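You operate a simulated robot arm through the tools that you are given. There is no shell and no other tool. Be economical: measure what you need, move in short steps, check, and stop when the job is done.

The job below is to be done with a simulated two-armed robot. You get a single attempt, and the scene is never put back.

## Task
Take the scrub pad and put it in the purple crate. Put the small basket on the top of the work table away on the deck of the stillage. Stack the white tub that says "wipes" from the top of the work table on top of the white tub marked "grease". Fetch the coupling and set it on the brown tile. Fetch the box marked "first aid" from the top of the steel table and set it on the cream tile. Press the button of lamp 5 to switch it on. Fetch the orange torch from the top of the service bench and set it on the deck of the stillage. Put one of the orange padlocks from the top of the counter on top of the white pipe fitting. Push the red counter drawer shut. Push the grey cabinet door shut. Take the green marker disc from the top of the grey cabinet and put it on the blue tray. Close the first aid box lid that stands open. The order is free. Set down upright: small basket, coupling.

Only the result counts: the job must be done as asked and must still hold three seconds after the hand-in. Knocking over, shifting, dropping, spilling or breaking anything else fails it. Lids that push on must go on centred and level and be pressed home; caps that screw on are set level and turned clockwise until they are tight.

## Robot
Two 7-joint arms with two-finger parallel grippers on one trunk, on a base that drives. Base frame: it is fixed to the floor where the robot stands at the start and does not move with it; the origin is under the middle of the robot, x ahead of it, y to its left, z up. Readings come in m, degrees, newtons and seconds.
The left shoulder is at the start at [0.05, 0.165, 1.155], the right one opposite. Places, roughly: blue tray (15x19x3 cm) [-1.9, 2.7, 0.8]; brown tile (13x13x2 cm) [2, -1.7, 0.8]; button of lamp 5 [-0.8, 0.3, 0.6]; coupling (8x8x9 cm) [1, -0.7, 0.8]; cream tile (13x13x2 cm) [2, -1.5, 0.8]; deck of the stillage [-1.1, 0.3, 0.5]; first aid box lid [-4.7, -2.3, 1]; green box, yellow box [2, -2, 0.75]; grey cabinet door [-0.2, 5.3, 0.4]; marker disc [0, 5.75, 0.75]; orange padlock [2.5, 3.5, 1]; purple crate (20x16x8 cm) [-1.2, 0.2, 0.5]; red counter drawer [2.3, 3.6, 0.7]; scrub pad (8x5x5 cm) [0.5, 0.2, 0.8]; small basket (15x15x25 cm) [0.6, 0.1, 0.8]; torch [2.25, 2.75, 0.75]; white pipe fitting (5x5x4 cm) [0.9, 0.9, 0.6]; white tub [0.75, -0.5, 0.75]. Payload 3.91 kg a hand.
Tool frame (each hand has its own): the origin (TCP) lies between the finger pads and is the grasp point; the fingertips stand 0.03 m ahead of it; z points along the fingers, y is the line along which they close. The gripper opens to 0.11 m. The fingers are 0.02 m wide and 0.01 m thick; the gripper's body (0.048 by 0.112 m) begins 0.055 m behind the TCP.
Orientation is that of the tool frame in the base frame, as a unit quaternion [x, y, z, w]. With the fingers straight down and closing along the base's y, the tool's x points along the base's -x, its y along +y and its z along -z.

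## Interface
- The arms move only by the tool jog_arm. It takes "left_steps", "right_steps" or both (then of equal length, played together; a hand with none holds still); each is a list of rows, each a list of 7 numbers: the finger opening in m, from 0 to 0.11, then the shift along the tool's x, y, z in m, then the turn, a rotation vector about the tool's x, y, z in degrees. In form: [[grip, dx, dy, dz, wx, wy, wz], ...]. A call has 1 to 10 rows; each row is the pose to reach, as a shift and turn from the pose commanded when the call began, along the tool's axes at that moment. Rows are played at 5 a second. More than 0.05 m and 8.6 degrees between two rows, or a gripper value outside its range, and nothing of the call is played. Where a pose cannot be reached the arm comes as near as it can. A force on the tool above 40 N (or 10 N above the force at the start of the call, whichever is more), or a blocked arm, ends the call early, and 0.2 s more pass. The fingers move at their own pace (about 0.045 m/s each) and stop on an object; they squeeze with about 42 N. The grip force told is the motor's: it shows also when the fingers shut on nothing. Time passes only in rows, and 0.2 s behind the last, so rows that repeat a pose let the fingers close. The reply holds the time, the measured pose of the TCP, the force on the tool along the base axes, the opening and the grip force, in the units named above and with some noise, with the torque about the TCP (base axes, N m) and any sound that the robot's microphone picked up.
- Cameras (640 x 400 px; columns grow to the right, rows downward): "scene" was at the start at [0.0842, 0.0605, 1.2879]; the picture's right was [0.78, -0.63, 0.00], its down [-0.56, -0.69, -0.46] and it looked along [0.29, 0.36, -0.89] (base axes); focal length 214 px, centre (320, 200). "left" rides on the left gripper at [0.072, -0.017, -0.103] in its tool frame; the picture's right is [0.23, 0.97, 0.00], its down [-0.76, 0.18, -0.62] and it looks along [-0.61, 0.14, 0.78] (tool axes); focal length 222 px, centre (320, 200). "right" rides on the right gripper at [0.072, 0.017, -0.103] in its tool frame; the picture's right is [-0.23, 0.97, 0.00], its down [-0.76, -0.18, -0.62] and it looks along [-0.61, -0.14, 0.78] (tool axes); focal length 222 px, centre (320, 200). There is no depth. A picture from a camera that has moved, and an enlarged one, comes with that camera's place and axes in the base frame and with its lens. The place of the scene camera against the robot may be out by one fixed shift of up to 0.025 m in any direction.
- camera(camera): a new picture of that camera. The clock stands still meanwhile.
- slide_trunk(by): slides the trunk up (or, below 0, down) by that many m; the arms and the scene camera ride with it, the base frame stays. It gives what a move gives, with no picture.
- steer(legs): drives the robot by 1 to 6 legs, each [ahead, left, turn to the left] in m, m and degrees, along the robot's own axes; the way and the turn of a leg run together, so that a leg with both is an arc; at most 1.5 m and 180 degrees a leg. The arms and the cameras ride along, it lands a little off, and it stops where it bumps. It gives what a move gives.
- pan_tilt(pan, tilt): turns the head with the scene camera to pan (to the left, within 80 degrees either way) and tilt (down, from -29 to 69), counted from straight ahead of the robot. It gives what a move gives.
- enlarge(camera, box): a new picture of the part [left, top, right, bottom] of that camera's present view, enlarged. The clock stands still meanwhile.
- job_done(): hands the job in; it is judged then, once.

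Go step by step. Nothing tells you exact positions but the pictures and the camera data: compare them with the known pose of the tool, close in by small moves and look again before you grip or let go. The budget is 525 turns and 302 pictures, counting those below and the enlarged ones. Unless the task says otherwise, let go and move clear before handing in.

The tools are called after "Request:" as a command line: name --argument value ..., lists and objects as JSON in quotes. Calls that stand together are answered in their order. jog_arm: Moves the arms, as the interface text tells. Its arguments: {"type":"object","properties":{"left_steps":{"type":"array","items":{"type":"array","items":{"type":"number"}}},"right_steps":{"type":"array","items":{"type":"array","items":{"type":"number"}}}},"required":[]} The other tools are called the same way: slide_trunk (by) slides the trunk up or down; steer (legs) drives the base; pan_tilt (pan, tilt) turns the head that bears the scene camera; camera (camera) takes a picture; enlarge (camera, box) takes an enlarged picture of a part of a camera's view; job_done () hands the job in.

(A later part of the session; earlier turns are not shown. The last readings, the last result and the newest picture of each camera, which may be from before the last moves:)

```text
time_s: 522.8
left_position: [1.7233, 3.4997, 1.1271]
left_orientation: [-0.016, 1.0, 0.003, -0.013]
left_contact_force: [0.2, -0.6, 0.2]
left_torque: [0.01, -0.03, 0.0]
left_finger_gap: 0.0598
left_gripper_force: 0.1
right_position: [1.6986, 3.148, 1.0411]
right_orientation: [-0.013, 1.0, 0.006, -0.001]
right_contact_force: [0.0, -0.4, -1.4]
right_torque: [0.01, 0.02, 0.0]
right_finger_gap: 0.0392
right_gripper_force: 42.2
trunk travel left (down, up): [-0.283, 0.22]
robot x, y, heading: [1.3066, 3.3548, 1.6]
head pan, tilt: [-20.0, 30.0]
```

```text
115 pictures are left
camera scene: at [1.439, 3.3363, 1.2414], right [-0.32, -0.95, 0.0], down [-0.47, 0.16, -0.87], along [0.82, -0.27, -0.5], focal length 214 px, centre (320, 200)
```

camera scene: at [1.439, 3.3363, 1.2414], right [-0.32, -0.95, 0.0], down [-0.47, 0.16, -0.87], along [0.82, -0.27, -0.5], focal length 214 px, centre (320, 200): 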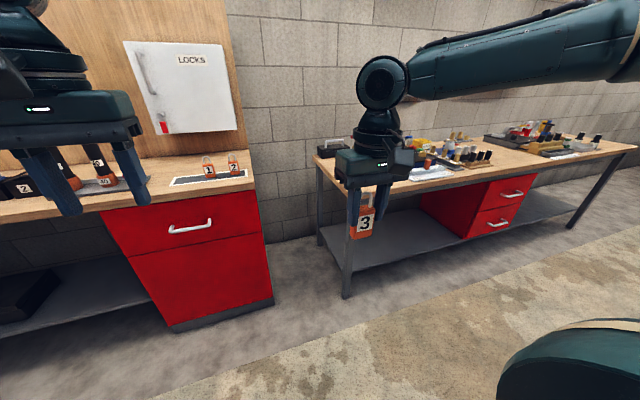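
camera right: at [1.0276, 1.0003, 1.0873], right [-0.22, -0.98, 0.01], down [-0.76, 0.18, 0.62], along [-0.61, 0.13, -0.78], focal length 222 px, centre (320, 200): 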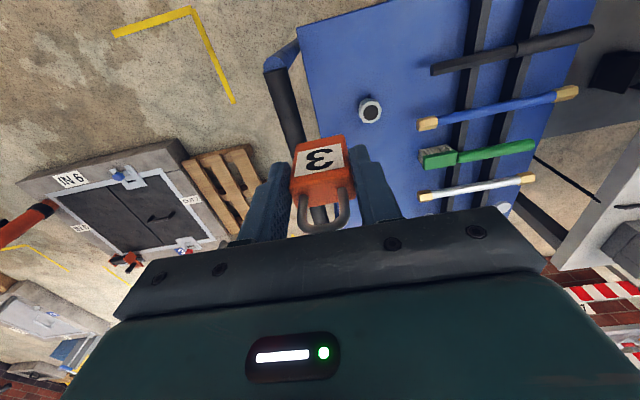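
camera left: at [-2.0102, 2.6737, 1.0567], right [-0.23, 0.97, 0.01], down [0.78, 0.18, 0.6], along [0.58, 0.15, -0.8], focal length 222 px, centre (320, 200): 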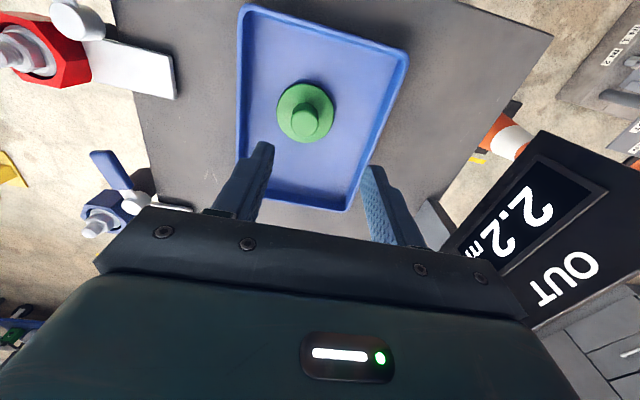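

Request:
steer --legs '[[0.25, -0.5, -1.5]]'

Request:
pan_tilt --pan -5 --tilt 40

Request:
camera --camera "scene"

```text
time_s: 526.1
left_position: [1.985, 2.9785, 1.1268]
left_orientation: [0.002, 1.0, 0.003, -0.014]
left_contact_force: [-0.9, -0.7, 0.0]
left_torque: [0.04, -0.03, 0.04]
left_finger_gap: 0.0601
left_gripper_force: 0.0
right_position: [1.9484, 2.6263, 1.0411]
right_orientation: [0.006, 1.0, 0.007, -0.002]
right_contact_force: [0.5, 0.4, -0.7]
right_torque: [0.05, -0.02, 0.0]
right_finger_gap: 0.0392
right_gripper_force: 41.9
trunk travel left (down, up): [-0.283, 0.22]
robot x, y, heading: [1.5668, 2.8471, -0.8]
head pan, tilt: [-20.0, 30.0]
```

```text
time_s: 526.9
left_position: [1.9861, 2.979, 1.1257]
left_orientation: [0.001, 1.0, 0.003, -0.014]
left_contact_force: [-0.3, -0.5, -0.2]
left_torque: [0.0, -0.01, 0.03]
left_finger_gap: 0.0602
left_gripper_force: 0.1
right_position: [1.9473, 2.6269, 1.0415]
right_orientation: [0.005, 1.0, 0.007, -0.002]
right_contact_force: [0.7, 0.2, -0.7]
right_torque: [0.02, 0.04, 0.0]
right_finger_gap: 0.0391
right_gripper_force: 41.6
trunk travel left (down, up): [-0.283, 0.22]
robot x, y, heading: [1.5643, 2.8473, -0.9]
head pan, tilt: [-5.0, 40.0]
```

```text
114 pictures are left
camera scene: at [1.695, 2.8497, 1.2261], right [-0.1, -0.99, 0.0], down [-0.64, 0.06, -0.77], along [0.76, -0.08, -0.64], focal length 214 px, centre (320, 200)
```

scene: 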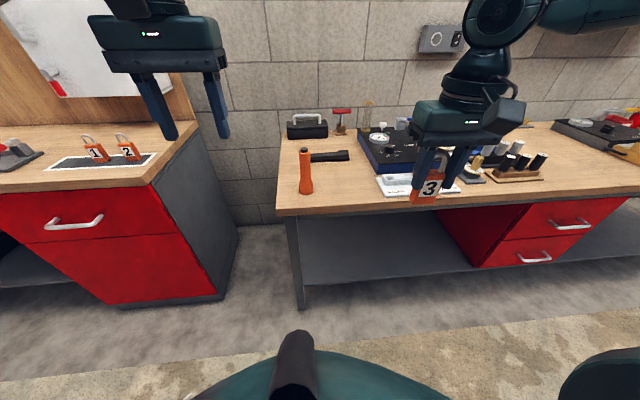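

Request:
steer --legs '[[0.2, 0.07, 0.9]]'

Request:
jog_arm --right_steps '[[0.02, -0.03, 0, 0.03, 0, 0, 0], [0.02, -0.06, 0, 0.06, 0, 0, 0], [0.02, -0.09, 0, 0.09, 0, 0, 0], [0.02, -0.12, 0, 0.12, 0, 0, 0], [0.02, -0.14, 0, 0.16, 0, 0, 0], [0.02, -0.14, 0, 0.2, 0, 0, 0]]'

Request:
camera --camera "right"

Request:
camera --camera "scene"

```text
time_s: 528.5
left_position: [2.1804, 3.0539, 1.1252]
left_orientation: [-0.006, 1.0, 0.004, -0.014]
left_contact_force: [0.1, 0.9, 0.8]
left_torque: [0.02, 0.02, 0.02]
left_finger_gap: 0.0598
left_gripper_force: 0.1
right_position: [2.1494, 2.7015, 1.0409]
right_orientation: [-0.002, 1.0, 0.006, -0.003]
right_contact_force: [-0.6, 0.0, 0.5]
right_torque: [0.03, -0.02, 0.0]
right_finger_gap: 0.0393
right_gripper_force: 42.6
trunk travel left (down, up): [-0.283, 0.22]
robot x, y, heading: [1.7628, 2.9151, -0.0]
head pan, tilt: [-5.0, 40.0]
```

```text
time_s: 529.9
left_position: [2.1804, 3.0549, 1.1262]
left_orientation: [-0.005, 1.0, 0.003, -0.013]
left_contact_force: [0.1, -0.8, -0.3]
left_torque: [-0.02, -0.01, 0.01]
left_finger_gap: 0.06
left_gripper_force: 0.1
right_position: [2.2819, 2.7002, 0.847]
right_orientation: [-0.001, 1.0, 0.007, 0.0]
right_contact_force: [0.0, -0.4, 1.7]
right_torque: [-0.07, -0.06, -0.01]
right_finger_gap: 0.0393
right_gripper_force: 41.9
right hand out of reach, approached as far as the arm can: row 6
trunk travel left (down, up): [-0.283, 0.22]
robot x, y, heading: [1.7652, 2.916, 0.1]
head pan, tilt: [-5.0, 40.0]
```

```text
113 pictures are left
camera right: at [2.2109, 2.7166, 0.9503], right [0.22, 0.97, 0.01], down [0.76, -0.18, 0.62], along [0.61, -0.13, -0.78], focal length 222 px, centre (320, 200)
```

right: 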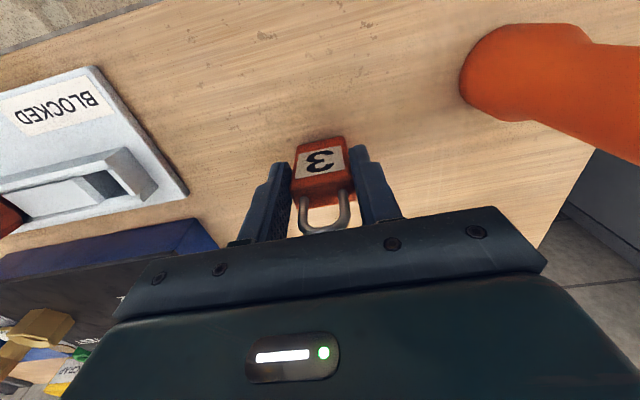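

```text
112 pictures are left
camera scene: at [1.8916, 2.9205, 1.2262], right [-0.08, -1.0, 0.0], down [-0.64, 0.05, -0.77], along [0.76, -0.06, -0.64], focal length 214 px, centre (320, 200)
```

scene: 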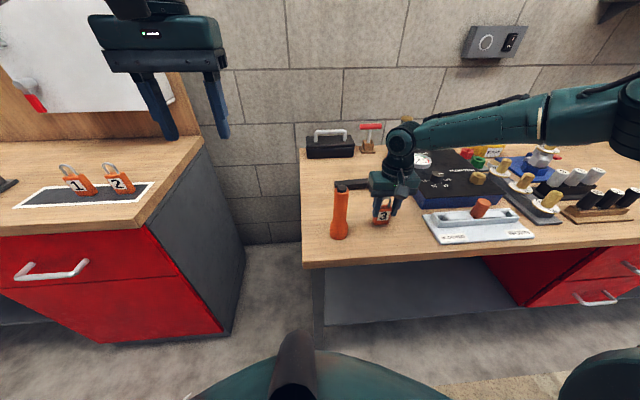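

Request:
slide_trunk --by -0.02

Request:
enlarge --camera "scene" --box '[310, 150, 450, 270]'

```text
time_s: 530.6
left_position: [2.1789, 3.0539, 1.1052]
left_orientation: [-0.005, 1.0, 0.003, -0.012]
left_contact_force: [-0.4, 0.5, 0.1]
left_torque: [0.01, 0.01, -0.04]
left_finger_gap: 0.0598
left_gripper_force: 0.0
right_position: [2.2824, 2.7011, 0.8286]
right_orientation: [-0.001, 1.0, 0.007, 0.003]
right_contact_force: [4.0, -0.6, 20.3]
right_torque: [-0.44, -0.35, 0.08]
right_finger_gap: 0.0394
right_gripper_force: 41.7
trunk travel left (down, up): [-0.263, 0.24]
robot x, y, heading: [1.7636, 2.9135, 0.1]
head pan, tilt: [-5.0, 40.0]
```

```text
3.33 times, centred on (380, 210) of scene
camera zoom: at [1.8908, 2.9213, 1.2062], right [-0.08, -1.0, 0.0], down [-0.64, 0.05, -0.77], along [0.76, -0.06, -0.64], focal length 715 px, centre (120, 167)
```

zoom: 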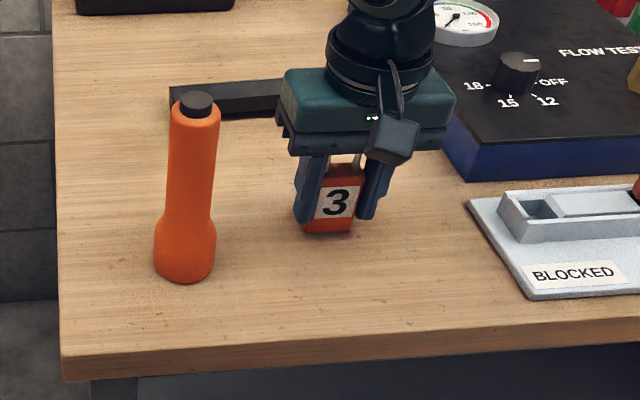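

Request:
jog_arm --right_steps '[[0.02, 0, 0, -0.004, 0, 0, 0], [0.045, 0, 0, -0.004, 0, 0, 0], [0.07, 0, 0, -0.004, 0, 0, 0], [0.07, 0, 0, -0.004, 0, 0, 0], [0.07, 0, 0, -0.04, 0, 0, 0], [0.07, 0, 0, -0.08, 0, 0, 0], [0.07, 0, 0, -0.12, 0, 0, 0], [0.07, 0.02, 0, -0.16, 0, 0, 0]]'

Request:
camera --camera "right"

```text
time_s: 532.4
left_position: [2.1797, 3.0548, 1.1065]
left_orientation: [-0.005, 1.0, 0.004, -0.014]
left_contact_force: [-0.1, -0.5, -0.5]
left_torque: [0.0, 0.0, 0.02]
left_finger_gap: 0.06
left_gripper_force: 0.0
right_position: [2.2628, 2.6953, 0.9849]
right_orientation: [-0.002, 1.0, 0.006, -0.002]
right_contact_force: [-1.1, -0.1, 0.4]
right_torque: [-0.01, 0.01, 0.01]
right_finger_gap: 0.07
right_gripper_force: 0.0
trunk travel left (down, up): [-0.263, 0.24]
robot x, y, heading: [1.7616, 2.9154, 0.3]
head pan, tilt: [-5.0, 40.0]
```

```text
110 pictures are left
camera right: at [2.191, 2.7117, 1.0893], right [0.22, 0.97, 0.01], down [0.76, -0.18, 0.62], along [0.6, -0.13, -0.79], focal length 222 px, centre (320, 200)
```

right: 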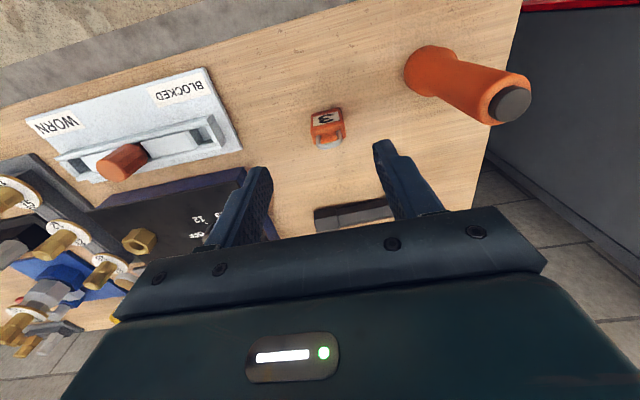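

Request:
jog_arm --right_steps '[[0.07, 0, 0, -0.04, 0, 0, 0]]'

Request:
steer --legs '[[0, 0.135, -0.3]]'

Request:
camera --camera "right"

```text
time_s: 532.8
left_position: [2.1797, 3.0538, 1.1065]
left_orientation: [-0.005, 1.0, 0.004, -0.014]
left_contact_force: [-0.2, -0.5, 0.3]
left_torque: [-0.02, 0.02, 0.0]
left_finger_gap: 0.0597
left_gripper_force: 0.2
right_position: [2.2629, 2.6955, 1.0263]
right_orientation: [-0.001, 1.0, 0.006, -0.003]
right_contact_force: [0.4, 0.1, -0.2]
right_torque: [0.01, 0.02, -0.01]
right_finger_gap: 0.07
right_gripper_force: 0.1
trunk travel left (down, up): [-0.263, 0.24]
robot x, y, heading: [1.7657, 2.9158, 0.0]
head pan, tilt: [-5.0, 40.0]
```

```text
time_s: 534.1
left_position: [2.1807, 3.186, 1.1072]
left_orientation: [-0.002, 1.0, 0.004, -0.014]
left_contact_force: [-0.2, -0.4, 0.0]
left_torque: [0.0, -0.02, -0.01]
left_finger_gap: 0.06
left_gripper_force: 0.1
right_position: [2.262, 2.8286, 1.0254]
right_orientation: [0.003, 1.0, 0.006, -0.002]
right_contact_force: [0.2, 0.3, 0.5]
right_torque: [-0.02, -0.02, 0.0]
right_finger_gap: 0.0697
right_gripper_force: 0.1
trunk travel left (down, up): [-0.263, 0.24]
robot x, y, heading: [1.7626, 3.0512, -0.4]
head pan, tilt: [-5.0, 40.0]
```

```text
109 pictures are left
camera right: at [2.1904, 2.8446, 1.1301], right [0.23, 0.97, 0.01], down [0.76, -0.19, 0.62], along [0.6, -0.14, -0.79], focal length 222 px, centre (320, 200)
```

right: 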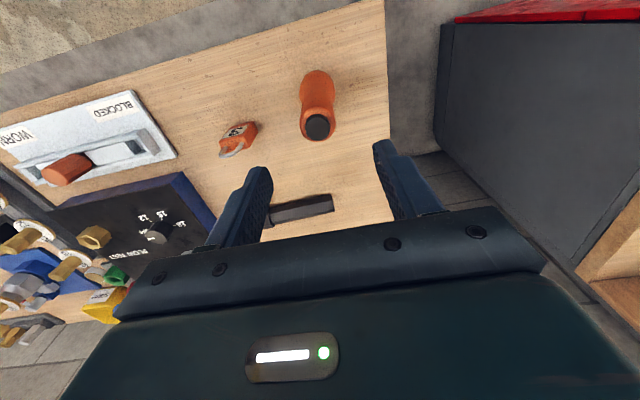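

Request:
jog_arm --right_steps '[[0.07, 0.007, -0.001, 0.04, 0, 0, 0], [0.07, 0.007, -0.001, 0.08, 0, 0, 0], [0.07, 0.007, -0.001, 0.122, 0, 0, 0], [0.05, 0.007, -0.001, 0.122, 0, 0, 0], [0.03, 0.007, -0.001, 0.122, 0, 0, 0], [0.01, 0.007, -0.001, 0.122, 0, 0, 0], [0.01, 0.007, -0.001, 0.122, 0, 0, 0]]'

Request:
camera --camera "right"

```text
time_s: 535.7
left_position: [2.1821, 3.1855, 1.1054]
left_orientation: [-0.002, 1.0, 0.004, -0.013]
left_contact_force: [0.3, 0.5, -0.6]
left_torque: [0.01, 0.02, 0.0]
left_finger_gap: 0.0599
left_gripper_force: 0.0
right_position: [2.2512, 2.8271, 0.9051]
right_orientation: [0.002, 1.0, 0.006, -0.002]
right_contact_force: [-0.1, -0.3, -0.3]
right_torque: [-0.02, 0.01, 0.0]
right_finger_gap: 0.033
right_gripper_force: 42.2
trunk travel left (down, up): [-0.263, 0.24]
robot x, y, heading: [1.7634, 3.0477, -0.5]
head pan, tilt: [-5.0, 40.0]
```

```text
108 pictures are left
camera right: at [2.1813, 2.8433, 1.0086], right [0.23, 0.97, 0.01], down [0.76, -0.19, 0.62], along [0.6, -0.13, -0.79], focal length 222 px, centre (320, 200)
```

right: 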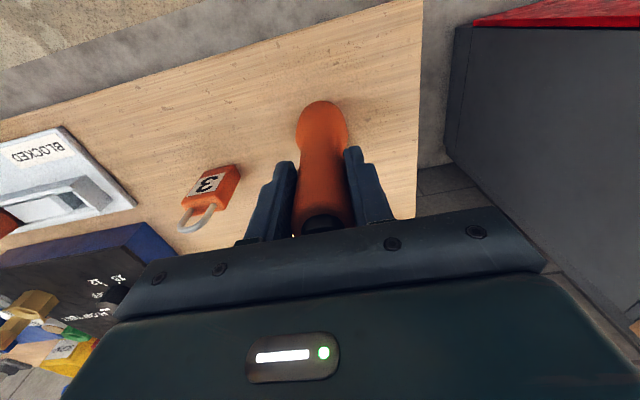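

Request:
slide_trunk --by 0.18

Request:
steer --legs '[[-0.25, 0, 0.5], [0, -0.52, 0]]'

Request:
jog_arm --left_steps '[[0.07, -0.02, 0.01, 0.04, 0, 0, 0], [0.07, -0.03, 0.02, 0.08, 0, 0, 0], [0.07, -0.04, 0.03, 0.12, 0, 0, 0], [0.07, -0.05, 0.04, 0.16, 0, 0, 0], [0.07, -0.06, 0.05, 0.2, 0, 0, 0]]'

Request:
camera --camera "left"

```text
time_s: 537.7
left_position: [2.1807, 3.1857, 1.2851]
left_orientation: [-0.002, 1.0, 0.003, -0.014]
left_contact_force: [0.7, -0.5, 0.6]
left_torque: [0.01, 0.01, 0.0]
left_finger_gap: 0.06
left_gripper_force: 0.1
right_position: [2.2538, 2.8268, 1.0856]
right_orientation: [0.002, 1.0, 0.006, -0.002]
right_contact_force: [0.0, -0.5, -1.6]
right_torque: [0.06, 0.04, 0.0]
right_finger_gap: 0.0326
right_gripper_force: 42.1
trunk travel left (down, up): [-0.443, 0.06]
robot x, y, heading: [1.7641, 3.0498, -0.4]
head pan, tilt: [-5.0, 40.0]
```

```text
time_s: 542.1
left_position: [1.9376, 2.668, 1.2856]
left_orientation: [-0.013, 1.0, 0.003, -0.014]
left_contact_force: [0.2, -1.0, -0.2]
left_torque: [-0.02, 0.01, 0.0]
left_finger_gap: 0.0599
left_gripper_force: 0.1
right_position: [2.0167, 2.3105, 1.0857]
right_orientation: [-0.009, 1.0, 0.007, -0.002]
right_contact_force: [-0.6, -0.2, -1.9]
right_torque: [0.03, -0.01, 0.01]
right_finger_gap: 0.0329
right_gripper_force: 42.4
trunk travel left (down, up): [-0.443, 0.06]
robot x, y, heading: [1.5232, 2.5234, 1.1]
head pan, tilt: [-5.0, 40.0]
```

```text
time_s: 543.3
left_position: [1.9934, 2.7221, 1.0854]
left_orientation: [-0.013, 1.0, 0.003, -0.013]
left_contact_force: [-0.5, -0.1, 0.6]
left_torque: [-0.03, 0.03, -0.02]
left_finger_gap: 0.0699
left_gripper_force: 0.1
right_position: [2.0166, 2.311, 1.0853]
right_orientation: [-0.009, 1.0, 0.006, -0.002]
right_contact_force: [-0.5, 0.7, -2.3]
right_torque: [0.0, -0.01, -0.03]
right_finger_gap: 0.0329
right_gripper_force: 41.8
trunk travel left (down, up): [-0.443, 0.06]
robot x, y, heading: [1.5229, 2.5298, 0.9]
head pan, tilt: [-5.0, 40.0]
```

```text
107 pictures are left
camera left: at [1.9233, 2.7018, 1.1902], right [-0.25, 0.97, 0.01], down [0.77, 0.19, 0.6], along [0.58, 0.16, -0.8], focal length 222 px, centre (320, 200)
```

left: 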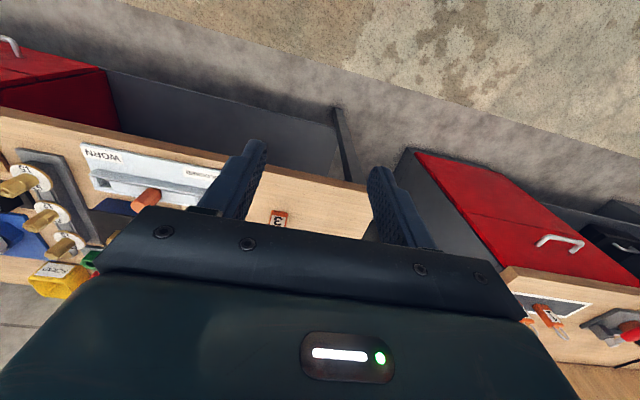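

Request:
jog_arm --right_steps '[[0.01, 0.03, 0, -0.03, 0, 0, 0], [0.01, 0.06, 0, -0.06, 0, 0, 0], [0.01, 0.1, 0, -0.08, 0, 0, 0], [0.01, 0.13, 0, -0.1, 0, 0, 0]]'

Request:
steer --legs '[[0.25, 0, -0.9]]'

Request:
camera --camera "left"

```text
time_s: 544.3
left_position: [1.994, 2.7219, 1.0851]
left_orientation: [-0.014, 1.0, 0.003, -0.014]
left_contact_force: [-0.1, -0.8, 0.5]
left_torque: [-0.01, 0.02, -0.03]
left_finger_gap: 0.0699
left_gripper_force: 0.1
right_position: [1.8871, 2.3065, 1.1872]
right_orientation: [-0.008, 1.0, 0.006, -0.001]
right_contact_force: [-0.5, -0.4, -2.0]
right_torque: [0.02, 0.03, -0.01]
right_finger_gap: 0.033
right_gripper_force: 42.3
trunk travel left (down, up): [-0.443, 0.06]
robot x, y, heading: [1.5221, 2.5243, 1.0]
head pan, tilt: [-5.0, 40.0]
```

```text
time_s: 546.2
left_position: [2.2464, 2.7143, 1.0852]
left_orientation: [-0.004, 1.0, 0.004, -0.014]
left_contact_force: [0.1, -0.3, -0.4]
left_torque: [0.0, -0.01, 0.0]
left_finger_gap: 0.0701
left_gripper_force: 0.1
right_position: [2.1324, 2.3018, 1.1867]
right_orientation: [0.001, 1.0, 0.006, -0.002]
right_contact_force: [-0.4, 0.7, -1.5]
right_torque: [0.01, 0.02, -0.02]
right_finger_gap: 0.0331
right_gripper_force: 41.8
trunk travel left (down, up): [-0.443, 0.06]
robot x, y, heading: [1.7692, 2.5243, -0.2]
head pan, tilt: [-5.0, 40.0]
```

```text
106 pictures are left
camera left: at [2.1746, 2.696, 1.1904], right [-0.23, 0.97, 0.01], down [0.78, 0.18, 0.6], along [0.58, 0.15, -0.8], focal length 222 px, centre (320, 200)
```

left: 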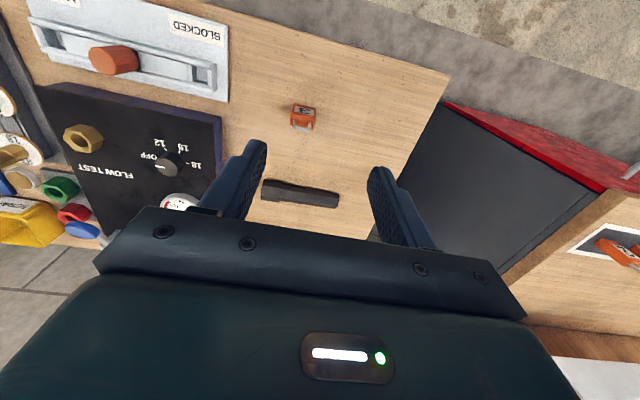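

Request:
jog_arm --left_steps '[[0.07, -0.02, -0.008, 0.03, 0, -1.6, 0], [0.07, -0.037, -0.015, 0.07, 0, -1.6, 0], [0.07, -0.037, -0.015, 0.11, 0, -1.6, 0], [0.07, -0.037, -0.015, 0.15, 0, -1.6, 0], [0.07, -0.037, -0.015, 0.19, 0, -1.6, 0]]'

Request:
camera --camera "left"

```text
time_s: 547.4
left_position: [2.2766, 2.7024, 0.8931]
left_orientation: [-0.004, 1.0, 0.003, 0.001]
left_contact_force: [-0.3, 0.6, 0.1]
left_torque: [-0.01, 0.02, 0.02]
left_finger_gap: 0.0701
left_gripper_force: 0.0
right_position: [2.1325, 2.3029, 1.187]
right_orientation: [0.001, 1.0, 0.006, -0.002]
right_contact_force: [-1.0, -0.1, -1.3]
right_torque: [0.01, 0.02, -0.02]
right_finger_gap: 0.0327
right_gripper_force: 41.7
trunk travel left (down, up): [-0.443, 0.06]
robot x, y, heading: [1.7663, 2.5265, -0.1]
head pan, tilt: [-5.0, 40.0]
```

```text
105 pictures are left
camera left: at [2.2034, 2.6837, 0.9972], right [-0.23, 0.97, 0.01], down [0.76, 0.18, 0.63], along [0.61, 0.15, -0.78], focal length 222 px, centre (320, 200)
```

left: 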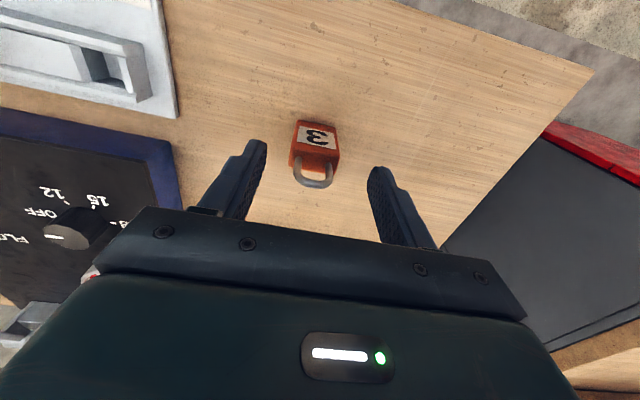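

Request:
jog_arm --left_steps '[[0.07, -0.005, -0.003, 0.03, 0, 0, 0], [0.07, -0.005, -0.003, 0.06, 0, 0, 0], [0.05, -0.005, -0.003, 0.06, 0, 0, 0], [0.03, -0.005, -0.003, 0.06, 0, 0, 0], [0.02, -0.005, -0.003, 0.06, 0, 0, 0], [0.02, -0.005, -0.003, 0.06, 0, 0, 0]]'

Request:
camera --camera "left"

```text
time_s: 548.8
left_position: [2.2812, 2.6996, 0.8348]
left_orientation: [-0.003, 1.0, 0.003, -0.001]
left_contact_force: [-1.0, 0.3, -0.7]
left_torque: [-0.01, 0.02, -0.04]
left_finger_gap: 0.0392
left_gripper_force: 42.1
right_position: [2.1321, 2.3007, 1.1863]
right_orientation: [0.0, 1.0, 0.006, -0.002]
right_contact_force: [-0.2, -0.3, -2.0]
right_torque: [-0.02, 0.0, 0.03]
right_finger_gap: 0.0329
right_gripper_force: 42.1
trunk travel left (down, up): [-0.443, 0.06]
robot x, y, heading: [1.7691, 2.527, 0.1]
head pan, tilt: [-5.0, 40.0]
```

```text
104 pictures are left
camera left: at [2.2085, 2.6812, 0.9385], right [-0.23, 0.97, 0.01], down [0.76, 0.18, 0.62], along [0.61, 0.15, -0.78], focal length 222 px, centre (320, 200)
```

left: 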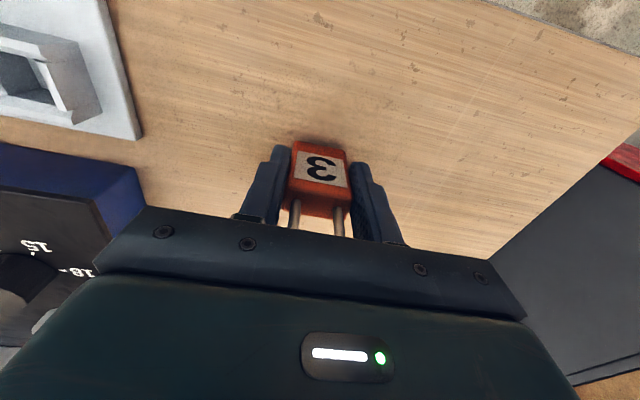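

Request:
jog_arm --left_steps '[[0.02, 0, 0, -0.04, 0, 0, 0], [0.02, 0, 0, -0.085, 0, 0, 0], [0.02, 0.01, 0, -0.13, 0, 0, 0], [0.02, 0.03, 0, -0.17, 0, 0, 0], [0.02, 0.05, 0, -0.21, 0, 0, 0], [0.02, 0.07, 0, -0.25, 0, 0, 0]]'

Request:
steer --legs '[[-0.42, 0, 0], [0, 0, 179.9], [0, 1.4, 0]]'

Request:
pan_tilt --pan 5 --tilt 45

Request:
camera --camera "scene"

Request:
camera --camera "left"

```text
time_s: 550.2
left_position: [2.2095, 2.6976, 1.0838]
left_orientation: [-0.004, 1.0, 0.004, 0.0]
left_contact_force: [0.8, 0.3, -0.8]
left_torque: [0.01, -0.02, 0.05]
left_finger_gap: 0.0394
left_gripper_force: 41.9
right_position: [2.1313, 2.3021, 1.1868]
right_orientation: [0.001, 1.0, 0.006, -0.002]
right_contact_force: [0.3, -0.2, -2.4]
right_torque: [0.0, 0.01, -0.05]
right_finger_gap: 0.0328
right_gripper_force: 41.8
trunk travel left (down, up): [-0.443, 0.06]
robot x, y, heading: [1.7723, 2.5265, -0.5]
head pan, tilt: [-5.0, 40.0]
```

```text
time_s: 566.7
left_position: [1.0026, 0.9602, 1.0838]
left_orientation: [1.0, 0.029, 0.0, 0.004]
left_contact_force: [-0.1, 0.8, -1.2]
left_torque: [-0.03, 0.0, -0.02]
left_finger_gap: 0.0392
left_gripper_force: 41.9
right_position: [1.061, 1.3598, 1.1861]
right_orientation: [1.0, 0.026, 0.001, 0.006]
right_contact_force: [-0.1, 0.1, -1.5]
right_torque: [0.02, 0.0, 0.02]
right_finger_gap: 0.0328
right_gripper_force: 42.4
trunk travel left (down, up): [-0.443, 0.06]
robot x, y, heading: [1.4326, 1.1489, -177.3]
head pan, tilt: [-5.0, 40.0]
```

```text
time_s: 567.4
left_position: [1.0028, 0.96, 1.0836]
left_orientation: [1.0, 0.029, -0.001, 0.004]
left_contact_force: [-0.1, -0.4, -1.4]
left_torque: [0.01, -0.01, -0.02]
left_finger_gap: 0.0393
left_gripper_force: 42.2
right_position: [1.0617, 1.3593, 1.1857]
right_orientation: [1.0, 0.026, 0.002, 0.007]
right_contact_force: [0.2, 0.5, -1.9]
right_torque: [-0.01, -0.04, -0.01]
right_finger_gap: 0.033
right_gripper_force: 41.8
trunk travel left (down, up): [-0.443, 0.06]
robot x, y, heading: [1.4327, 1.1515, -177.0]
head pan, tilt: [5.0, 45.0]
```

```text
103 pictures are left
camera scene: at [1.3384, 1.1514, 1.3789], right [-0.14, 0.99, 0.0], down [0.7, 0.1, -0.71], along [-0.7, -0.1, -0.71], focal length 214 px, centre (320, 200)
```

scene: 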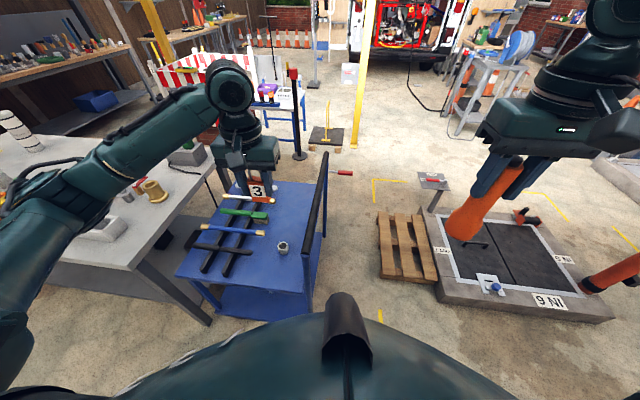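

```text
102 pictures are left
camera left: at [1.0732, 0.9811, 1.1864], right [0.28, -0.96, 0.01], down [-0.75, -0.22, 0.62], along [-0.6, -0.18, -0.78], focal length 222 px, centre (320, 200)
```

left: 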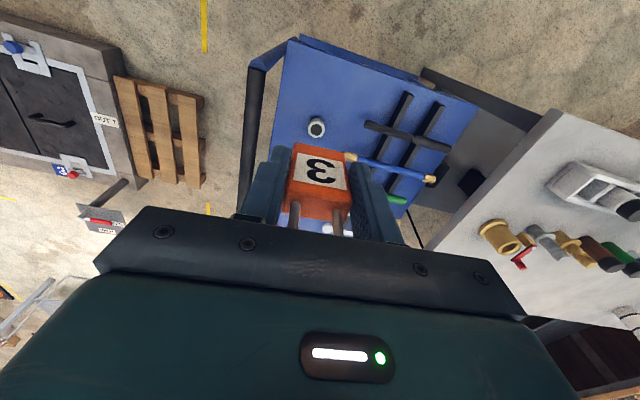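

Request:
steer --legs '[[0.04, 0, -3]]'

Request:
camera --camera "left"

```text
time_s: 568.3
left_position: [0.9529, 0.9811, 1.0826]
left_orientation: [1.0, 0.003, 0.0, 0.004]
left_contact_force: [-0.5, 0.1, -1.4]
left_torque: [0.01, 0.01, -0.01]
left_finger_gap: 0.0392
left_gripper_force: 42.1
right_position: [1.0318, 1.3781, 1.1853]
right_orientation: [1.0, -0.001, 0.003, 0.006]
right_contact_force: [-0.2, 0.3, -1.3]
right_torque: [0.03, -0.02, 0.03]
right_finger_gap: 0.0326
right_gripper_force: 41.7
trunk travel left (down, up): [-0.443, 0.06]
robot x, y, heading: [1.3917, 1.149, 180.1]
head pan, tilt: [5.0, 45.0]
```

```text
101 pictures are left
camera left: at [1.0236, 0.9994, 1.1859], right [0.23, -0.97, 0.01], down [-0.76, -0.18, 0.62], along [-0.61, -0.15, -0.78], focal length 222 px, centre (320, 200)
```

left: 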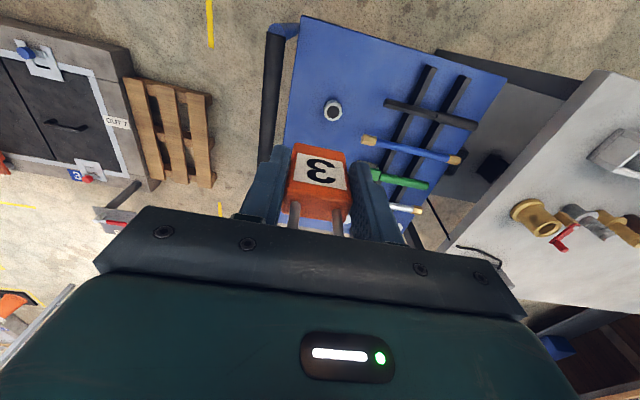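

Request:
jog_arm --left_steps '[[0.02, -0.01, 0.035, 0, 0, 0, 0], [0.02, -0.045, 0.054, 0, 0, 0, 0], [0.02, -0.08, 0.054, 0.02, 0, 0, 0]]'

Request:
slide_trunk --by -0.25

Request:
camera --camera "left"

Request:
camera --camera "scene"

```text
time_s: 569.1
left_position: [0.8763, 0.9243, 1.0639]
left_orientation: [1.0, 0.004, -0.001, 0.003]
left_contact_force: [0.6, -0.1, -0.4]
left_torque: [-0.02, -0.03, 0.0]
left_finger_gap: 0.0394
left_gripper_force: 42.1
right_position: [1.0326, 1.3762, 1.1861]
right_orientation: [1.0, -0.001, 0.002, 0.006]
right_contact_force: [0.4, 0.5, -1.5]
right_torque: [-0.04, 0.01, 0.02]
right_finger_gap: 0.0329
right_gripper_force: 41.9
trunk travel left (down, up): [-0.443, 0.06]
robot x, y, heading: [1.3934, 1.1516, 179.9]
head pan, tilt: [5.0, 45.0]
```

```text
time_s: 571.6
left_position: [0.8762, 0.9264, 0.8139]
left_orientation: [1.0, 0.003, 0.0, 0.003]
left_contact_force: [0.4, -0.1, -1.3]
left_torque: [-0.03, -0.01, -0.02]
left_finger_gap: 0.0393
left_gripper_force: 41.8
right_position: [1.0334, 1.3763, 0.9363]
right_orientation: [1.0, -0.001, 0.002, 0.006]
right_contact_force: [-0.1, 0.5, -1.3]
right_torque: [0.06, -0.02, 0.01]
right_finger_gap: 0.033
right_gripper_force: 42.1
trunk travel left (down, up): [-0.193, 0.31]
robot x, y, heading: [1.3922, 1.1553, 179.9]
head pan, tilt: [5.0, 45.0]
```

```text
100 pictures are left
camera left: at [0.9472, 0.9424, 0.9167], right [0.23, -0.97, 0.01], down [-0.76, -0.18, 0.62], along [-0.61, -0.15, -0.78], focal length 222 px, centre (320, 200)
```

left: 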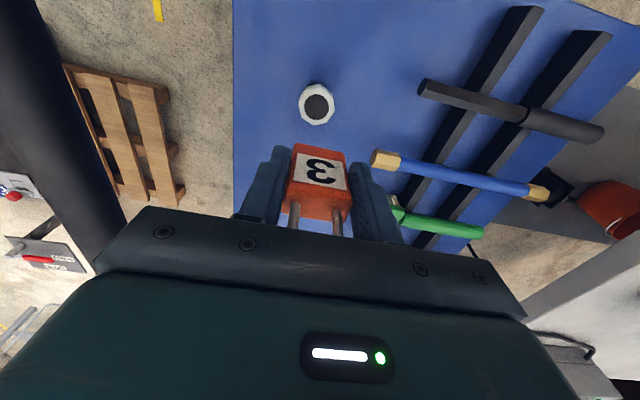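

```text
99 pictures are left
camera scene: at [1.298, 1.1561, 1.1289], right [-0.09, 1.0, 0.0], down [0.7, 0.06, -0.71], along [-0.7, -0.06, -0.71], focal length 214 px, centre (320, 200)
```

scene: 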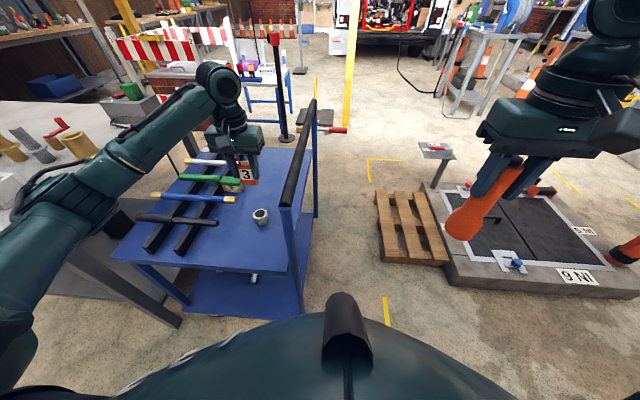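

Request:
jog_arm --left_steps '[[0.02, -0.014, 0, 0.04, 0, 0, 0], [0.02, -0.014, 0, 0.08, 0, 0, 0], [0.02, -0.014, 0, 0.12, 0, 0, 0]]'

Request:
camera --camera "left"

Request:
enlarge --camera "scene" --box '[190, 110, 350, 260]'

```text
time_s: 572.5
left_position: [0.8596, 0.924, 0.6947]
left_orientation: [1.0, 0.003, -0.001, 0.003]
left_contact_force: [1.9, -0.7, 6.7]
left_torque: [0.01, -0.09, 0.01]
left_finger_gap: 0.0394
left_gripper_force: 41.7
right_position: [1.0338, 1.3775, 0.9364]
right_orientation: [1.0, -0.001, 0.001, 0.006]
right_contact_force: [0.1, -0.5, -1.4]
right_torque: [0.0, -0.04, 0.01]
right_finger_gap: 0.0327
right_gripper_force: 42.0
trunk travel left (down, up): [-0.193, 0.31]
robot x, y, heading: [1.3955, 1.1576, 179.7]
head pan, tilt: [5.0, 45.0]
```

```text
98 pictures are left
camera left: at [0.9323, 0.9414, 0.7977], right [0.23, -0.97, 0.0], down [-0.76, -0.18, 0.63], along [-0.61, -0.15, -0.78], focal length 222 px, centre (320, 200)
```

left: 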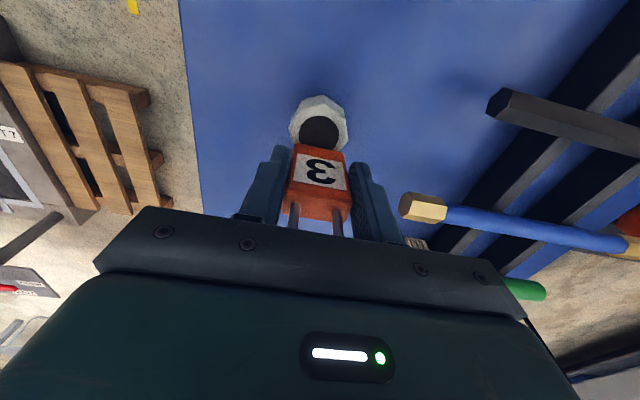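

```text
2.67 times, centred on (270, 185) of scene
camera zoom: at [1.2988, 1.1564, 1.1292], right [-0.09, 1.0, 0.0], down [0.7, 0.06, -0.71], along [-0.71, -0.06, -0.71], focal length 572 px, centre (453, 240)
```

zoom: 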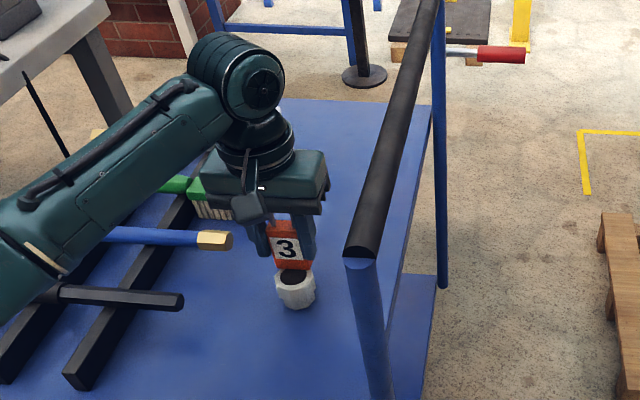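

Request:
jog_arm --left_steps '[[0.02, 0, 0, -0.015, 0, 0, 0], [0.02, 0.016, -0.004, -0.015, 0, 0, 0]]'

Request:
enlarge --camera "left" --box '[240, 70, 400, 210]'

Request:
enlarge --camera "scene" --box '[240, 180, 290, 230]'

```text
time_s: 573.0
left_position: [0.8773, 0.9278, 0.7095]
left_orientation: [1.0, 0.003, 0.0, 0.004]
left_contact_force: [0.7, -0.1, 0.0]
left_torque: [0.01, 0.0, 0.03]
left_finger_gap: 0.0396
left_gripper_force: 41.7
right_position: [1.0327, 1.378, 0.9363]
right_orientation: [1.0, -0.001, 0.002, 0.007]
right_contact_force: [-0.7, -0.6, -1.6]
right_torque: [0.02, -0.01, 0.02]
right_finger_gap: 0.0329
right_gripper_force: 42.3
trunk travel left (down, up): [-0.193, 0.31]
robot x, y, heading: [1.3962, 1.1528, 179.9]
head pan, tilt: [5.0, 45.0]
```

```text
2.86 times, centred on (320, 140) of left
camera zoom: at [0.9486, 0.9453, 0.812], right [0.23, -0.97, 0.01], down [-0.76, -0.18, 0.62], along [-0.61, -0.15, -0.78], focal length 635 px, centre (320, 371)
```

zoom: 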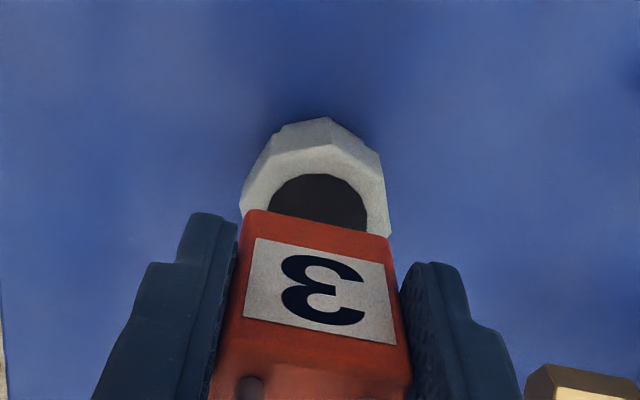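

```text
8.00 times, centred on (265, 205) of scene
camera zoom: at [1.298, 1.1561, 1.1288], right [-0.09, 1.0, 0.0], down [0.7, 0.06, -0.71], along [-0.7, -0.06, -0.71], focal length 1716 px, centre (760, 160)
```

zoom: 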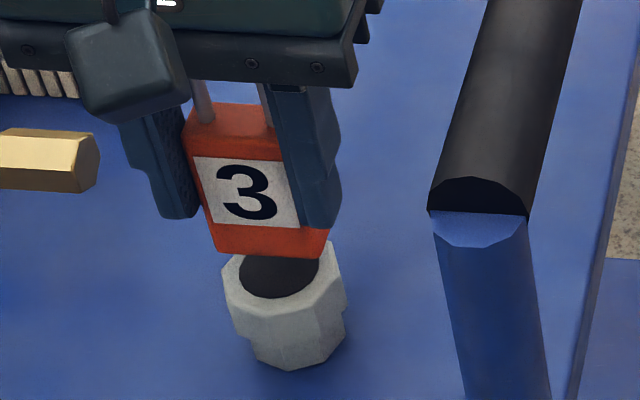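

Request:
jog_arm --left_steps '[[0.02, 0.009, -0.003, 0, 0, 0, 0], [0.02, 0.009, -0.003, 0.007, 0, 0, 0], [0.02, 0.009, -0.003, 0.012, 0, 0, 0]]'

Request:
enlarge --camera "scene" --box '[240, 180, 290, 230]'

Request:
enlarge --camera "left" --box '[240, 70, 400, 210]'

```text
time_s: 573.9
left_position: [0.8857, 0.9314, 0.6969]
left_orientation: [1.0, 0.004, 0.001, 0.004]
left_contact_force: [0.2, -0.6, -1.1]
left_torque: [-0.01, -0.05, 0.0]
left_finger_gap: 0.0392
left_gripper_force: 42.1
right_position: [1.0319, 1.3776, 0.9366]
right_orientation: [1.0, -0.002, 0.001, 0.007]
right_contact_force: [-0.4, 0.1, -1.2]
right_torque: [-0.01, -0.01, -0.02]
right_finger_gap: 0.033
right_gripper_force: 41.6
trunk travel left (down, up): [-0.193, 0.31]
robot x, y, heading: [1.3933, 1.1519, 179.7]
head pan, tilt: [5.0, 45.0]
```

```text
8.00 times, centred on (265, 205) of scene
camera zoom: at [1.298, 1.1561, 1.1288], right [-0.09, 1.0, 0.0], down [0.7, 0.06, -0.71], along [-0.7, -0.06, -0.71], focal length 1716 px, centre (760, 160)
```

zoom: 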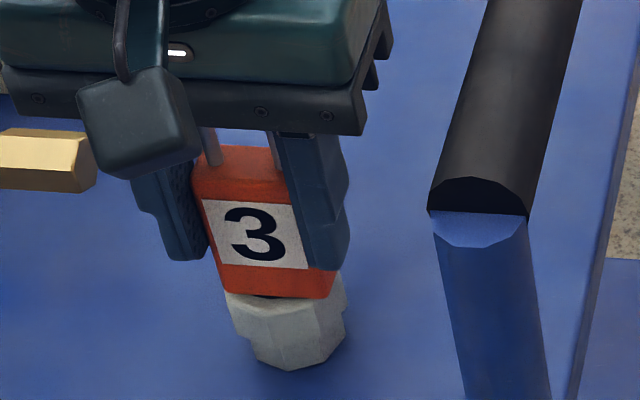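

```text
2.86 times, centred on (320, 140) of left
camera zoom: at [0.9577, 0.9486, 0.8002], right [0.23, -0.97, 0.01], down [-0.76, -0.18, 0.62], along [-0.61, -0.15, -0.78], focal length 635 px, centre (320, 371)
```

zoom: 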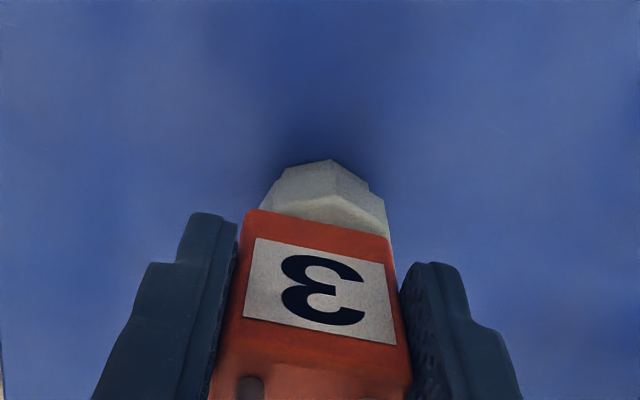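

Request:
jog_arm --left_steps '[[0.02, 0, 0, 0.003, 0, 0, 0], [0.02, 0, 0, 0.005, 0, 0, 0]]'

```text
time_s: 574.5
left_position: [0.8864, 0.9313, 0.6952]
left_orientation: [1.0, 0.004, -0.003, 0.002]
left_contact_force: [2.8, -1.1, 15.5]
left_torque: [-0.11, 0.11, 0.01]
left_finger_gap: 0.0395
left_gripper_force: 42.5
right_position: [1.0339, 1.3775, 0.9369]
right_orientation: [1.0, -0.001, 0.001, 0.007]
right_contact_force: [-0.2, 0.3, -2.1]
right_torque: [-0.02, -0.03, -0.01]
right_finger_gap: 0.0329
right_gripper_force: 41.7
trunk travel left (down, up): [-0.193, 0.31]
robot x, y, heading: [1.3963, 1.15, 180.1]
head pan, tilt: [5.0, 45.0]
```

Request:
jog_arm --left_steps '[[0.02, 0, 0, -0.0035, 0, 0, 0], [0.045, 0, 0, -0.0035, 0, 0, 0], [0.055, 0, 0, -0.0035, 0, 0, 0], [0.07, 0, 0, -0.0035, 0, 0, 0], [0.07, 0, 0, -0.0035, 0, 0, 0]]'

Request:
enlarge --camera "scene" --box '[240, 180, 290, 230]'

```text
time_s: 575.6
left_position: [0.8855, 0.9321, 0.6935]
left_orientation: [1.0, 0.003, 0.0, 0.004]
left_contact_force: [-0.3, 0.4, 0.7]
left_torque: [-0.02, -0.01, -0.01]
left_finger_gap: 0.0701
left_gripper_force: 0.1
right_position: [1.0331, 1.3782, 0.9363]
right_orientation: [1.0, -0.002, 0.002, 0.006]
right_contact_force: [-1.0, -0.5, -2.4]
right_torque: [0.0, -0.05, 0.0]
right_finger_gap: 0.0329
right_gripper_force: 42.2
trunk travel left (down, up): [-0.193, 0.31]
robot x, y, heading: [1.394, 1.1551, 179.7]
head pan, tilt: [5.0, 45.0]
```

```text
8.00 times, centred on (265, 205) of scene
camera zoom: at [1.298, 1.1561, 1.1288], right [-0.09, 1.0, 0.0], down [0.7, 0.06, -0.71], along [-0.7, -0.06, -0.71], focal length 1716 px, centre (760, 160)
```

zoom: 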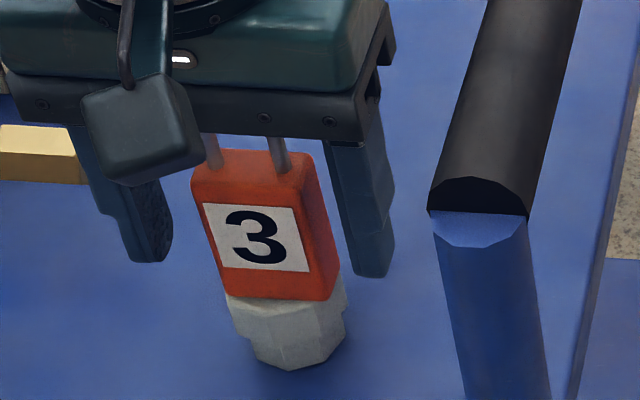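

Request:
jog_arm --left_steps '[[0.07, 0, 0, -0.03, 0, 0, 0], [0.07, 0, 0, -0.07, 0, 0, 0], [0.07, 0, 0, -0.11, 0, 0, 0], [0.07, 0, 0, -0.15, 0, 0, 0], [0.07, 0, 0, -0.19, 0, 0, 0], [0.07, 0.02, 0, -0.23, 0, 0, 0], [0.07, 0.04, 0, -0.27, 0, 0, 0], [0.07, 0.07, 0, -0.3, 0, 0, 0]]'

Request:
slide_trunk --by 0.25

Request:
enlarge --camera "scene" --box '[200, 180, 340, 280]'

```text
time_s: 577.5
left_position: [0.9589, 0.9329, 0.995]
left_orientation: [1.0, 0.004, 0.0, 0.004]
left_contact_force: [0.6, -0.3, 0.3]
left_torque: [0.01, -0.03, 0.02]
left_finger_gap: 0.07
left_gripper_force: 0.0
right_position: [1.0333, 1.378, 0.9369]
right_orientation: [1.0, -0.002, 0.001, 0.006]
right_contact_force: [-0.2, -0.4, -2.3]
right_torque: [-0.05, -0.06, -0.01]
right_finger_gap: 0.0332
right_gripper_force: 42.3
trunk travel left (down, up): [-0.193, 0.31]
robot x, y, heading: [1.3912, 1.1515, 180.0]
head pan, tilt: [5.0, 45.0]
```

```text
time_s: 580.0
left_position: [0.9597, 0.9349, 1.2447]
left_orientation: [1.0, 0.003, 0.0, 0.003]
left_contact_force: [-0.5, 0.3, 0.2]
left_torque: [0.02, 0.04, 0.03]
left_finger_gap: 0.0702
left_gripper_force: 0.1
right_position: [1.0327, 1.3782, 1.1867]
right_orientation: [1.0, 0.0, 0.002, 0.006]
right_contact_force: [-0.6, -0.8, -2.1]
right_torque: [0.0, 0.01, -0.01]
right_finger_gap: 0.033
right_gripper_force: 42.4
trunk travel left (down, up): [-0.443, 0.06]
robot x, y, heading: [1.396, 1.1534, 179.8]
head pan, tilt: [5.0, 45.0]
```

```text
4.00 times, centred on (270, 230) of scene
camera zoom: at [1.2979, 1.1561, 1.3788], right [-0.09, 1.0, 0.0], down [0.7, 0.06, -0.71], along [-0.7, -0.06, -0.71], focal length 858 px, centre (520, 80)
```

zoom: 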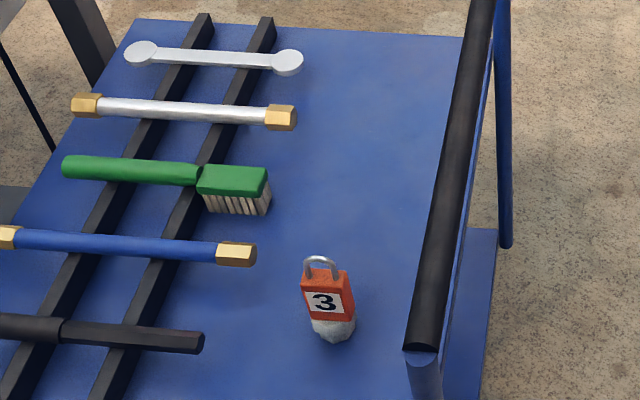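

Request:
steer --legs '[[0, -1.05, 0], [0, -1.0, 0], [1.0, 0, 0], [0.95, 0, 0], [0, 0, 180], [0, -1.25, 0]]'

```text
time_s: 612.7
left_position: [-0.0527, 2.1365, 1.2448]
left_orientation: [-0.045, 0.999, 0.003, 0.0]
left_contact_force: [-0.2, 0.8, -0.3]
left_torque: [-0.01, 0.04, 0.0]
left_finger_gap: 0.0697
left_gripper_force: 0.0
right_position: [-0.0905, 1.6878, 1.1866]
right_orientation: [-0.04, 0.999, 0.006, -0.002]
right_contact_force: [0.3, -0.4, -2.4]
right_torque: [0.02, 0.05, -0.04]
right_finger_gap: 0.0332
right_gripper_force: 42.3
trunk travel left (down, up): [-0.443, 0.06]
robot x, y, heading: [-0.4658, 1.883, 4.5]
head pan, tilt: [5.0, 45.0]
```

Request:
steer --legs '[[0, 0.07, -4.5], [-1.48, 0, 0], [0, -1.2, 0]]'

Request:
pan_tilt --pan -15 --tilt 50

Request:
camera --camera "scene"

```text
time_s: 626.6
left_position: [-1.527, 0.9546, 1.2452]
left_orientation: [-0.029, 1.0, 0.004, 0.0]
left_contact_force: [-0.4, -0.6, -0.1]
left_torque: [0.02, 0.03, -0.03]
left_finger_gap: 0.07
left_gripper_force: 0.1
right_position: [-1.5783, 0.5071, 1.1852]
right_orientation: [-0.024, 1.0, 0.006, -0.002]
right_contact_force: [-0.2, -0.5, -1.9]
right_torque: [0.02, 0.03, -0.01]
right_finger_gap: 0.0333
right_gripper_force: 42.1
trunk travel left (down, up): [-0.443, 0.06]
robot x, y, heading: [-1.9523, 0.7138, 2.9]
head pan, tilt: [5.0, 45.0]
```

```text
time_s: 627.4
left_position: [-1.5271, 0.9542, 1.2444]
left_orientation: [-0.029, 1.0, 0.003, -0.001]
left_contact_force: [0.1, -1.0, 0.6]
left_torque: [-0.02, 0.01, -0.02]
left_finger_gap: 0.0697
left_gripper_force: 0.0
right_position: [-1.5785, 0.5076, 1.1851]
right_orientation: [-0.025, 1.0, 0.006, -0.002]
right_contact_force: [0.6, -0.6, -2.1]
right_torque: [-0.01, 0.01, 0.01]
right_finger_gap: 0.0331
right_gripper_force: 41.7
trunk travel left (down, up): [-0.443, 0.06]
robot x, y, heading: [-1.9503, 0.7158, 2.9]
head pan, tilt: [-15.0, 50.0]
```

```text
90 pictures are left
camera scene: at [-1.8297, 0.711, 1.3719], right [-0.21, -0.98, 0.0], down [-0.75, 0.16, -0.64], along [0.63, -0.14, -0.77], focal length 214 px, centre (320, 200)
```

scene: 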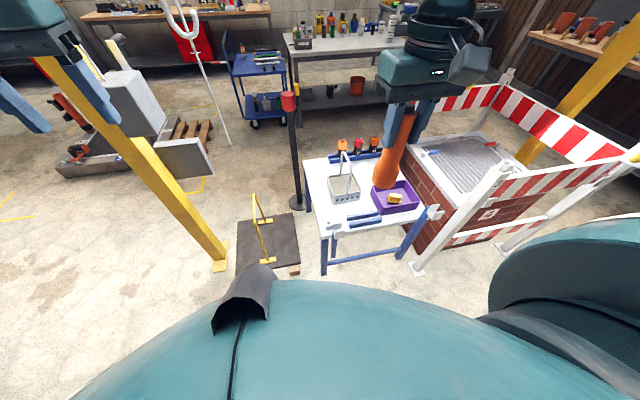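

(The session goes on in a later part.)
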